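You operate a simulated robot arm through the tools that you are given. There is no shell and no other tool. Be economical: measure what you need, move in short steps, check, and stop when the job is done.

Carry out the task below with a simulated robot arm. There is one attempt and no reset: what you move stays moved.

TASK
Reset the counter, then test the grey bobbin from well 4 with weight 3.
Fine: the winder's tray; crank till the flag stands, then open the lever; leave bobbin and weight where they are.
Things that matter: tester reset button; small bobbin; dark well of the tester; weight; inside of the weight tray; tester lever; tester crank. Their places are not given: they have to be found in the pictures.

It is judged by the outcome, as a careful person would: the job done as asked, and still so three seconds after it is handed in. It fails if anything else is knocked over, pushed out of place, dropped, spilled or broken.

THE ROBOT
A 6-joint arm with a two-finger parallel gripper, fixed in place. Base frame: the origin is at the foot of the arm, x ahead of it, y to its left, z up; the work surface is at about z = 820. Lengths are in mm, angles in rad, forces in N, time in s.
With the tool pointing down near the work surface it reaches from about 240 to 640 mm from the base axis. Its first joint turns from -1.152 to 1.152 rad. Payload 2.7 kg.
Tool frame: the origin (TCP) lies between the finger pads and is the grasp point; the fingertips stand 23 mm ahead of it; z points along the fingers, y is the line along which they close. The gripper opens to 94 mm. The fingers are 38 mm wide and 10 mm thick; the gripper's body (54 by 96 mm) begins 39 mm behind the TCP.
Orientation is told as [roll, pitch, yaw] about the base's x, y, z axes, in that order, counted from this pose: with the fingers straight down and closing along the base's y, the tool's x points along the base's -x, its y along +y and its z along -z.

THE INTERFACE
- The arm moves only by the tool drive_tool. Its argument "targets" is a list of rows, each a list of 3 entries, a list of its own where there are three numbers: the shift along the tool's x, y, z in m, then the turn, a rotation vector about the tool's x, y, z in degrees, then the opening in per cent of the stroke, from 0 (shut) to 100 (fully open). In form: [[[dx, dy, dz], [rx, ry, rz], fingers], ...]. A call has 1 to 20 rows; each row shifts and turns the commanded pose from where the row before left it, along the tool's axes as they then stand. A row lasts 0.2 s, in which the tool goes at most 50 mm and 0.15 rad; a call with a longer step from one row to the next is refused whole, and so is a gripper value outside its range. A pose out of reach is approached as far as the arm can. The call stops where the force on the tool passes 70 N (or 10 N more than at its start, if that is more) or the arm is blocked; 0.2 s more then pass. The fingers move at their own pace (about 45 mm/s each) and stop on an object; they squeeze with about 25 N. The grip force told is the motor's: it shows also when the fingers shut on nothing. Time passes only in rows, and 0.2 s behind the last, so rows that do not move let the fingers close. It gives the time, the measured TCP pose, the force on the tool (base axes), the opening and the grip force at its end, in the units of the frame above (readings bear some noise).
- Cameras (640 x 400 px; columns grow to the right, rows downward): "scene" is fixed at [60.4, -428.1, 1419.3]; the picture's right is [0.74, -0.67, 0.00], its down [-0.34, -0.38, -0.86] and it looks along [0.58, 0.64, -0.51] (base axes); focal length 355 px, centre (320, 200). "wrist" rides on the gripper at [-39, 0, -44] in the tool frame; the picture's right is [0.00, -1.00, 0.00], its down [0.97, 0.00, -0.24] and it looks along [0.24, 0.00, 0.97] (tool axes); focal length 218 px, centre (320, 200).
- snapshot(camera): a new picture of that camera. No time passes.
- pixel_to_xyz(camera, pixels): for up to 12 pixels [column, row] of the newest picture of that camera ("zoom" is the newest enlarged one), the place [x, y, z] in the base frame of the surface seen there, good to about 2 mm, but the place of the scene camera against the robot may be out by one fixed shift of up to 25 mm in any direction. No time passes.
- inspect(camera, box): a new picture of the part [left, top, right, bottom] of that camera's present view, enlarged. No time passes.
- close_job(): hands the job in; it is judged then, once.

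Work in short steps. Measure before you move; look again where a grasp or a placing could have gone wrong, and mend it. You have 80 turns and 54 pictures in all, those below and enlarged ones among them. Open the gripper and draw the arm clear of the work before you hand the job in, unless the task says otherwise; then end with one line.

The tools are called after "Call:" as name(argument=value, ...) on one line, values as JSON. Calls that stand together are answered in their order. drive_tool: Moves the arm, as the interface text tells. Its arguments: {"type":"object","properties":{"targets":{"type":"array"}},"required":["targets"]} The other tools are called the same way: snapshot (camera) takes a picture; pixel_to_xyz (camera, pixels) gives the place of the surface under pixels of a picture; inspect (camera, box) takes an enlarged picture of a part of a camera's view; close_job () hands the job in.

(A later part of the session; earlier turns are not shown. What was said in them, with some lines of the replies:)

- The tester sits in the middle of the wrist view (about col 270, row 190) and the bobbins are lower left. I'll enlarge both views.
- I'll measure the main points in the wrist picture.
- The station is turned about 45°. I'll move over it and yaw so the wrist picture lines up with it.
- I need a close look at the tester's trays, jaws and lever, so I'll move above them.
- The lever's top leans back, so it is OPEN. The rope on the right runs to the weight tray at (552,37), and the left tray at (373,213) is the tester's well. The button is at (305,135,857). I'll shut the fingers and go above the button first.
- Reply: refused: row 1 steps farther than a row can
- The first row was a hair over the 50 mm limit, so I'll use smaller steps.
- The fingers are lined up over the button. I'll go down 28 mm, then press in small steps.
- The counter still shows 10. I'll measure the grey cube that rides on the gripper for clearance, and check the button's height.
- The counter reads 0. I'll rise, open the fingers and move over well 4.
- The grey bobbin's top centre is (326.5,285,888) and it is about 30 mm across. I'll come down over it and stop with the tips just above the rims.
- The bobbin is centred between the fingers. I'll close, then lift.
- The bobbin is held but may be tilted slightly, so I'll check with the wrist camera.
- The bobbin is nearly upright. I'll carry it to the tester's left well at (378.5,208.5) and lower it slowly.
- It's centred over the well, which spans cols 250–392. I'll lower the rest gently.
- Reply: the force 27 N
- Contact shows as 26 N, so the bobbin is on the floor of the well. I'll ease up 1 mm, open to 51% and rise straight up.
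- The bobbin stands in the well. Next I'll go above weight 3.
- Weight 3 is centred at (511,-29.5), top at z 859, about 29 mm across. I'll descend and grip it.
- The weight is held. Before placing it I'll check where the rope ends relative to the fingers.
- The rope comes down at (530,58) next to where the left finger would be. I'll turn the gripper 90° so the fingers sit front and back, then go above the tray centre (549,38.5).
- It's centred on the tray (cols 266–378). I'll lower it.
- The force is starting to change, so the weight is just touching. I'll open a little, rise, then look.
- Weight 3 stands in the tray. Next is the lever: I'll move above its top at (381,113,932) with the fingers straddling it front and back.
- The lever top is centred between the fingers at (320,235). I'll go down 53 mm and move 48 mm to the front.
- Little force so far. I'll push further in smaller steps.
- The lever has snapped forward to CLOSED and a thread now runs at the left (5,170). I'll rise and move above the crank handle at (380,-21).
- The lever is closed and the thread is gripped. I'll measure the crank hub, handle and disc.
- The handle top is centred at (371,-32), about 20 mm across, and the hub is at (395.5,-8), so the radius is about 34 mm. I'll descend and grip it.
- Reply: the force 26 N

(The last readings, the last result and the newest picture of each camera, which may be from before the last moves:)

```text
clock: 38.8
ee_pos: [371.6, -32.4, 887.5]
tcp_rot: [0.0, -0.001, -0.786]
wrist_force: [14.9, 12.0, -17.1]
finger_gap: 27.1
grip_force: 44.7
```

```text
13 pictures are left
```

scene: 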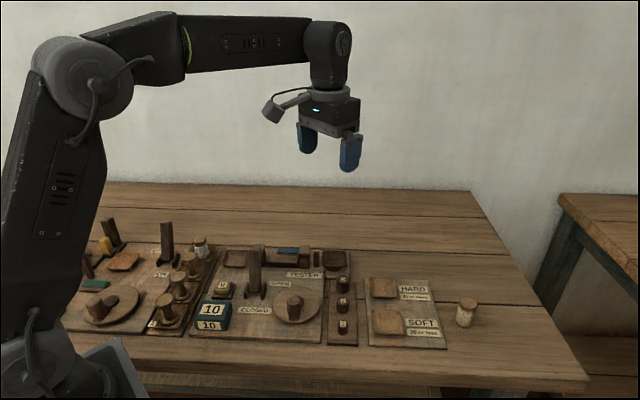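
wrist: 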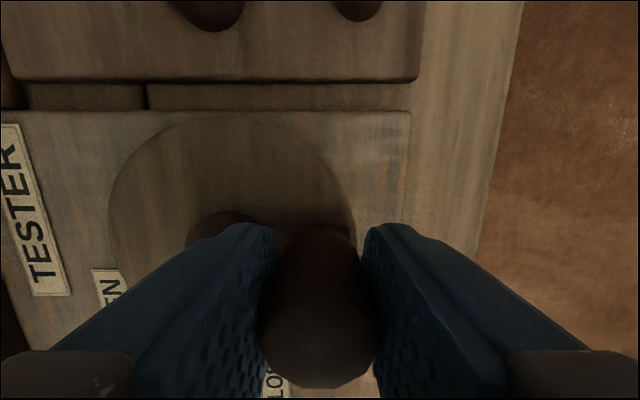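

The handle is gripped. I'll test a quarter turn clockwise seen from above, front to left.

Call:
drive_tool(targets=[[[0.01044, 0.00165, 0], [0, 0, 0], 0], [[0.00942, 0.0048, 0], [0, 0, 0], 0], [[0.00748, 0.00748, 0], [0, 0, 0], 0], [[0.0048, 0.00942, 0], [0, 0, 0], 0], [[0.00165, 0.01044, 0], [0, 0, 0], 0], [[0, 0, 0], [0, 0, 0], 0]])

Call:
inspect(camera="scene", box=[180, 210, 370, 330])

```text
clock: 40.2
ee_pos: [370.5, 15.2, 886.5]
tcp_rot: [0.0, -0.001, -0.786]
wrist_force: [0.6, -0.5, -0.7]
finger_gap: 0.0
grip_force: 42.5
```

```text
3.33 times, centred on (275, 270) of scene
```

zoom: 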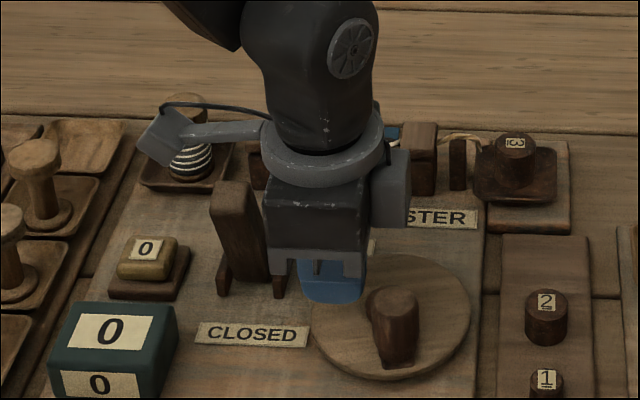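

The fingers slipped off, and the handle ended a little to the right of where it was. That suggests clockwise is blocked and counter-clockwise is free. I'll rise and measure the handle again.

Call:
drive_tool(targets=[[[0, 0, -0.04], [0, 0, 0], 20], [[0, 0, -0.04], [0, 0, 0], 50], [[-0.034, -0.03, 0], [0, 0, 0], 50], [[0, 0, 0], [0, 0, 0], 50]])

Call:
snapshot(camera="wrist")

```text
clock: 41.2
ee_pos: [372.9, -30.9, 966.8]
tcp_rot: [0.003, 0.0, -0.785]
wrist_force: [0.4, -0.7, 1.1]
finger_gap: 47.1
grip_force: 0.1
```

```text
11 pictures are left
```

wrist: 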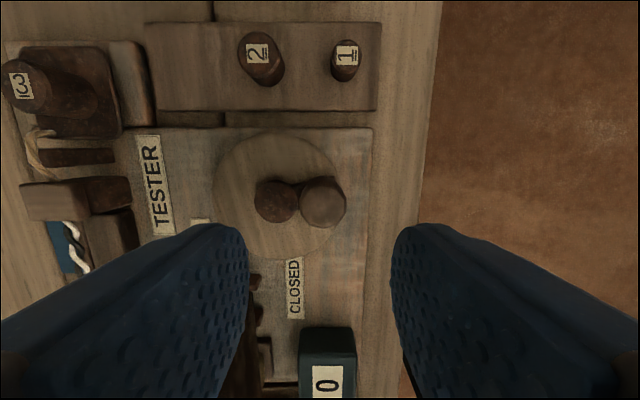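

Call:
pixel_to_xyz(camera="wrist", pixels=[[323, 202], [323, 184], [323, 220], [305, 202], [341, 202], [345, 212], [275, 201], [275, 184], [275, 218], [278, 255], [275, 137], [337, 196]])

Call:
inspect(camera="wrist", box=[200, 120, 380, 270])

```text
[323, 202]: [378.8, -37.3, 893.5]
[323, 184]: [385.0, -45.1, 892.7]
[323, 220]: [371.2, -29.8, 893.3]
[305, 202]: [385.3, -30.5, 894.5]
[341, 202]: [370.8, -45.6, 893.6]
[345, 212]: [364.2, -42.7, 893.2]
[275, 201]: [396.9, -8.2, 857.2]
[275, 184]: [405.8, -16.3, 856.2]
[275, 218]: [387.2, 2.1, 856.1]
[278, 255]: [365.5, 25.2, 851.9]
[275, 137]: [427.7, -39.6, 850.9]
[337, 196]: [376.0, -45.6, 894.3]
```

```text
2.67 times, centred on (290, 195) of wrist
```

zoom: 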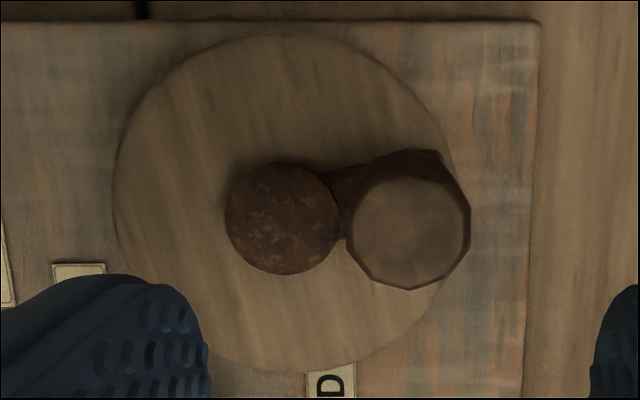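

The handle is now at (377,-36), 10° counter-clockwise of front, and the hub is at (396.7,-8). I'll regrip it and turn counter-clockwise.

Call:
drive_tool(targets=[[[-0.0065, -0.0007, 0.02], [0, 0, 0], 50], [[0, 0, 0.035], [0, 0, 0], 50], [[0, 0, 0.022], [0, 0, 0], 50], [[0, 0, 0.005], [0, 0, 0], 50], [[0, 0, 0], [0, 0, 0], 0], [[0, 0, 0], [0, 0, 0], 0], [[0, 0, 0], [0, 0, 0], 0], [[0, 0, 0], [0, 0, 0], 0], [[-0.01006, 0.00346, 0], [0, 0, 0], 0], [[-0.00849, 0.0064, 0], [0, 0, 0], 0], [[-0.0061, 0.00871, 0], [0, 0, 0], 0], [[0, 0, 0], [0, 0, 0], 0]])

```text
clock: 43.8
ee_pos: [408.0, -38.5, 885.2]
tcp_rot: [-0.001, 0.001, -0.786]
wrist_force: [-5.6, 13.6, -13.0]
finger_gap: 26.3
grip_force: 45.2
```

Counter-clockwise works and the handle follows (gap 26.3). I'll do one full turn, then check the counter and flag.

Call:
drive_tool(targets=[[[-0.00311, 0.01017, 0], [0, 0, 0], 0], [[0.00019, 0.01064, 0], [0, 0, 0], 0], [[0.00346, 0.01006, 0], [0, 0, 0], 0], [[0.0064, 0.00849, 0], [0, 0, 0], 0], [[0.00871, 0.0061, 0], [0, 0, 0], 0], [[0.01017, 0.00311, 0], [0, 0, 0], 0], [[0.01064, -0.00019, 0], [0, 0, 0], 0], [[0.01006, -0.00346, 0], [0, 0, 0], 0], [[0.00849, -0.0064, 0], [0, 0, 0], 0], [[0.0061, -0.00871, 0], [0, 0, 0], 0], [[0.00311, -0.01017, 0], [0, 0, 0], 0], [[-0.00019, -0.01064, 0], [0, 0, 0], 0], [[-0.00346, -0.01006, 0], [0, 0, 0], 0], [[-0.0064, -0.00849, 0], [0, 0, 0], 0], [[-0.00871, -0.0061, 0], [0, 0, 0], 0], [[-0.01017, -0.00311, 0], [0, 0, 0], 0], [[-0.01064, 0.00019, 0], [0, 0, 0], 0], [[-0.01006, 0.00346, 0], [0, 0, 0], 0], [[-0.00849, 0.0064, 0], [0, 0, 0], 0], [[-0.0061, 0.00871, 0], [0, 0, 0], 0]])

Call:
inspect(camera="scene", box=[180, 210, 370, 330])

```text
clock: 48.0
ee_pos: [409.1, -38.5, 885.4]
tcp_rot: [0.004, -0.006, -0.784]
wrist_force: [2.4, -5.8, -10.0]
finger_gap: 26.4
grip_force: 44.9
```

```text
3.33 times, centred on (275, 270) of scene
```

zoom: 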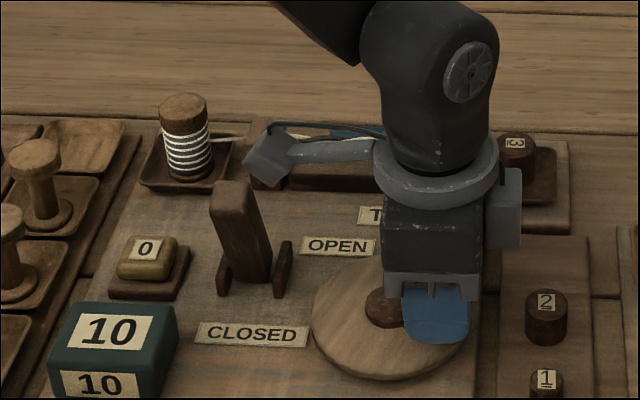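

The counter reads 10 after the turn and the flag still lies flat at (355,133). I'll do another turn.

Call:
drive_tool(targets=[[[-0.00311, 0.01017, 0], [0, 0, 0], 0], [[0.00019, 0.01064, 0], [0, 0, 0], 0], [[0.00346, 0.01006, 0], [0, 0, 0], 0], [[0.0064, 0.00849, 0], [0, 0, 0], 0], [[0.00871, 0.0061, 0], [0, 0, 0], 0], [[0.01017, 0.00311, 0], [0, 0, 0], 0], [[0.01064, -0.00019, 0], [0, 0, 0], 0], [[0.01006, -0.00346, 0], [0, 0, 0], 0], [[0.00849, -0.0064, 0], [0, 0, 0], 0], [[0.0061, -0.00871, 0], [0, 0, 0], 0], [[0.00311, -0.01017, 0], [0, 0, 0], 0], [[-0.00019, -0.01064, 0], [0, 0, 0], 0], [[-0.00346, -0.01006, 0], [0, 0, 0], 0], [[-0.0064, -0.00849, 0], [0, 0, 0], 0], [[-0.00871, -0.0061, 0], [0, 0, 0], 0], [[-0.01017, -0.00311, 0], [0, 0, 0], 0], [[-0.01064, 0.00019, 0], [0, 0, 0], 0], [[-0.01006, 0.00346, 0], [0, 0, 0], 0], [[-0.00849, 0.0064, 0], [0, 0, 0], 0], [[-0.0061, 0.00871, 0], [0, 0, 0], 0]])

Call:
inspect(camera="scene", box=[180, 210, 370, 330])

```text
clock: 52.2
ee_pos: [398.8, -42.3, 883.5]
tcp_rot: [-0.021, 0.017, -0.791]
wrist_force: [-16.0, -6.0, 14.6]
finger_gap: 26.8
grip_force: 45.0
stopped in row 20: the force on the tool passed its limit (the readings are from after the stop); the commanded pose is now the measured one
```

```text
3.33 times, centred on (275, 270) of scene
```

zoom: 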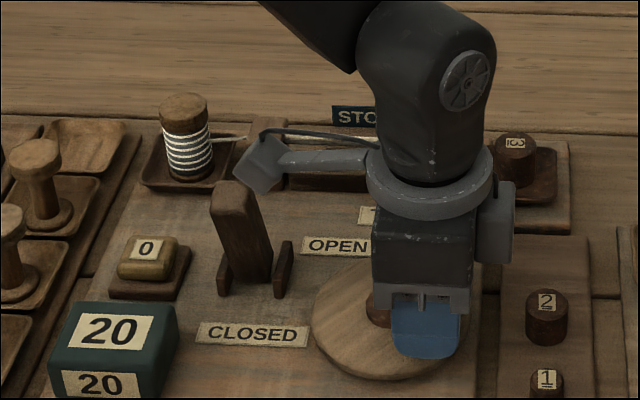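

The flag stands (STOP) and the counter reads 20, so I'll stop cranking. I'll release, rise and go back above the lever.

Call:
drive_tool(targets=[[[0, 0, 0], [0, 0, 0], 45], [[0, 0, 0], [0, 0, 0], 55], [[0, 0, -0.02], [0, 0, 0], 55], [[0, 0, -0.035], [0, 0, 0], 55], [[0, 0, -0.04], [1.2, 1.0, 0], 55], [[0.04, 0.011, 0], [0, 0, 0], 55], [[0.04, 0.011, 0], [0, 0, 0], 55], [[0.0427, 0.0108, 0], [0, 0, 0], 55], [[0, 0, 0], [0, 0, 0], 55]])

Call:
snapshot(camera="wrist")

```text
clock: 54.2
ee_pos: [339.3, 68.4, 981.3]
tcp_rot: [-0.038, 0.033, -0.789]
wrist_force: [0.2, 0.3, 1.2]
finger_gap: 51.5
grip_force: 0.1
```

```text
7 pictures are left
```

wrist: 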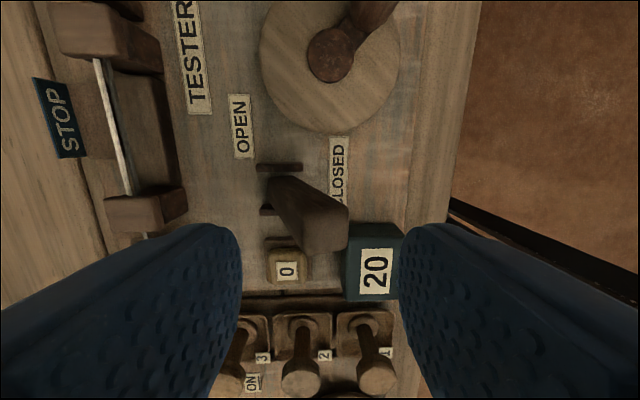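

The tilt correction went the wrong way, so I'll reverse it. The lever top is well between the fingers. I'll go down and push it back.

Call:
drive_tool(targets=[[[0, 0, 0], [-2.7, -2.2, 0], 55], [[0, 0, 0.03], [0, 0, 0], 55], [[0, 0, 0.03], [0, 0, 0], 55], [[0, 0.008, 0], [0, 0, 0], 55], [[0, 0.008, 0], [0, 0, 0], 55], [[0, 0.008, 0], [0, 0, 0], 55], [[0, 0.008, 0], [0, 0, 0], 55], [[0, 0.008, 0], [0, 0, 0], 55], [[0, 0.008, 0], [0, 0, 0], 55], [[0, 0.006, 0], [0, 0, 0], 55], [[0, 0, 0], [0, 0, 0], 55]])

Call:
snapshot(camera="wrist")

```text
clock: 56.6
ee_pos: [378.1, 107.5, 923.0]
tcp_rot: [0.01, -0.005, -0.788]
wrist_force: [0.8, 0.4, -0.4]
finger_gap: 51.9
grip_force: 0.1
```

```text
6 pictures are left
```

wrist: 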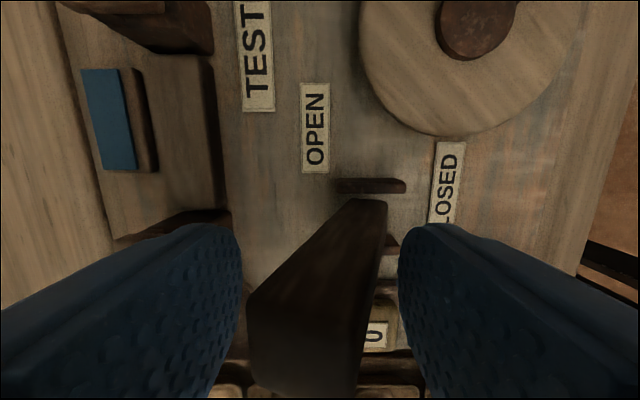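

The lever has snapped back to OPEN. I'll shift 3 mm clear, rise, draw away and check.

Call:
drive_tool(targets=[[[0, 0.003, 0], [0, 0, 0], 55], [[0, 0, -0.03], [0, 0, 0], 55], [[0, 0, -0.04], [0, 0, 0], 60], [[0, 0, -0.045], [0, 0, 0], 80], [[0, 0, -0.045], [0, 0, 0], 100], [[0, 0, -0.045], [0, 0, 0], 100], [[0, 0, 0], [0, 0, 0], 100]])

Call:
inspect(camera="scene", box=[170, 200, 380, 340])

Call:
snapshot(camera="wrist")

```text
clock: 58.2
ee_pos: [378.5, 108.4, 1129.3]
tcp_rot: [0.009, -0.005, -0.788]
wrist_force: [-0.2, 0.5, 0.8]
finger_gap: 94.0
grip_force: 0.1
```

```text
2.86 times, centred on (275, 270) of scene
```

zoom: 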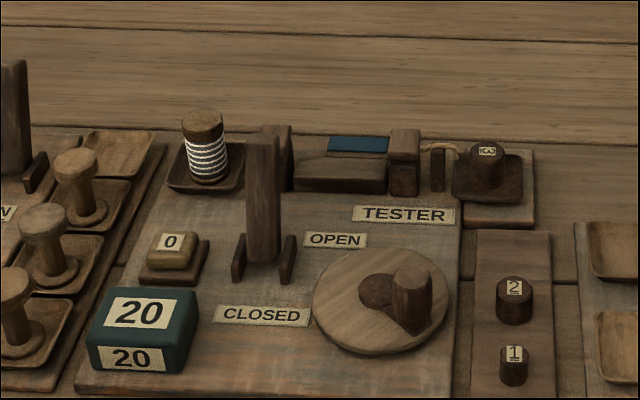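

```text
4 pictures are left
```

wrist: 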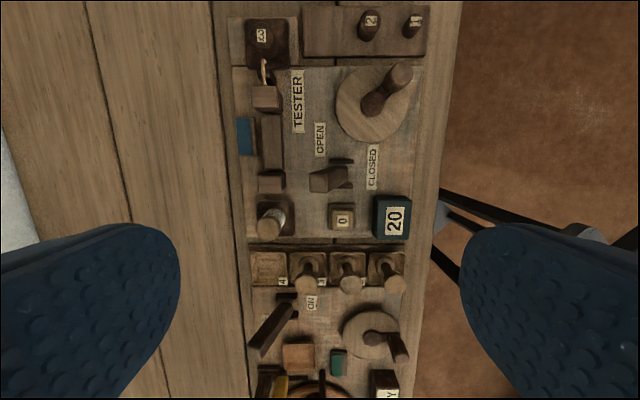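

The counter reads 20 and the lever is open. The bobbin is in the tester's well, weight 3 is in its tray, nothing else has moved, and the arm is clear. I'll hand in.

Call:
close_job()

```text
The job is handed in.
```

The counter was reset and the grey bobbin from well 4 was tested with weight 3. The flag stood at a count of 20, then I opened the lever and left the bobbin in the tester's well and the weight in its tray.
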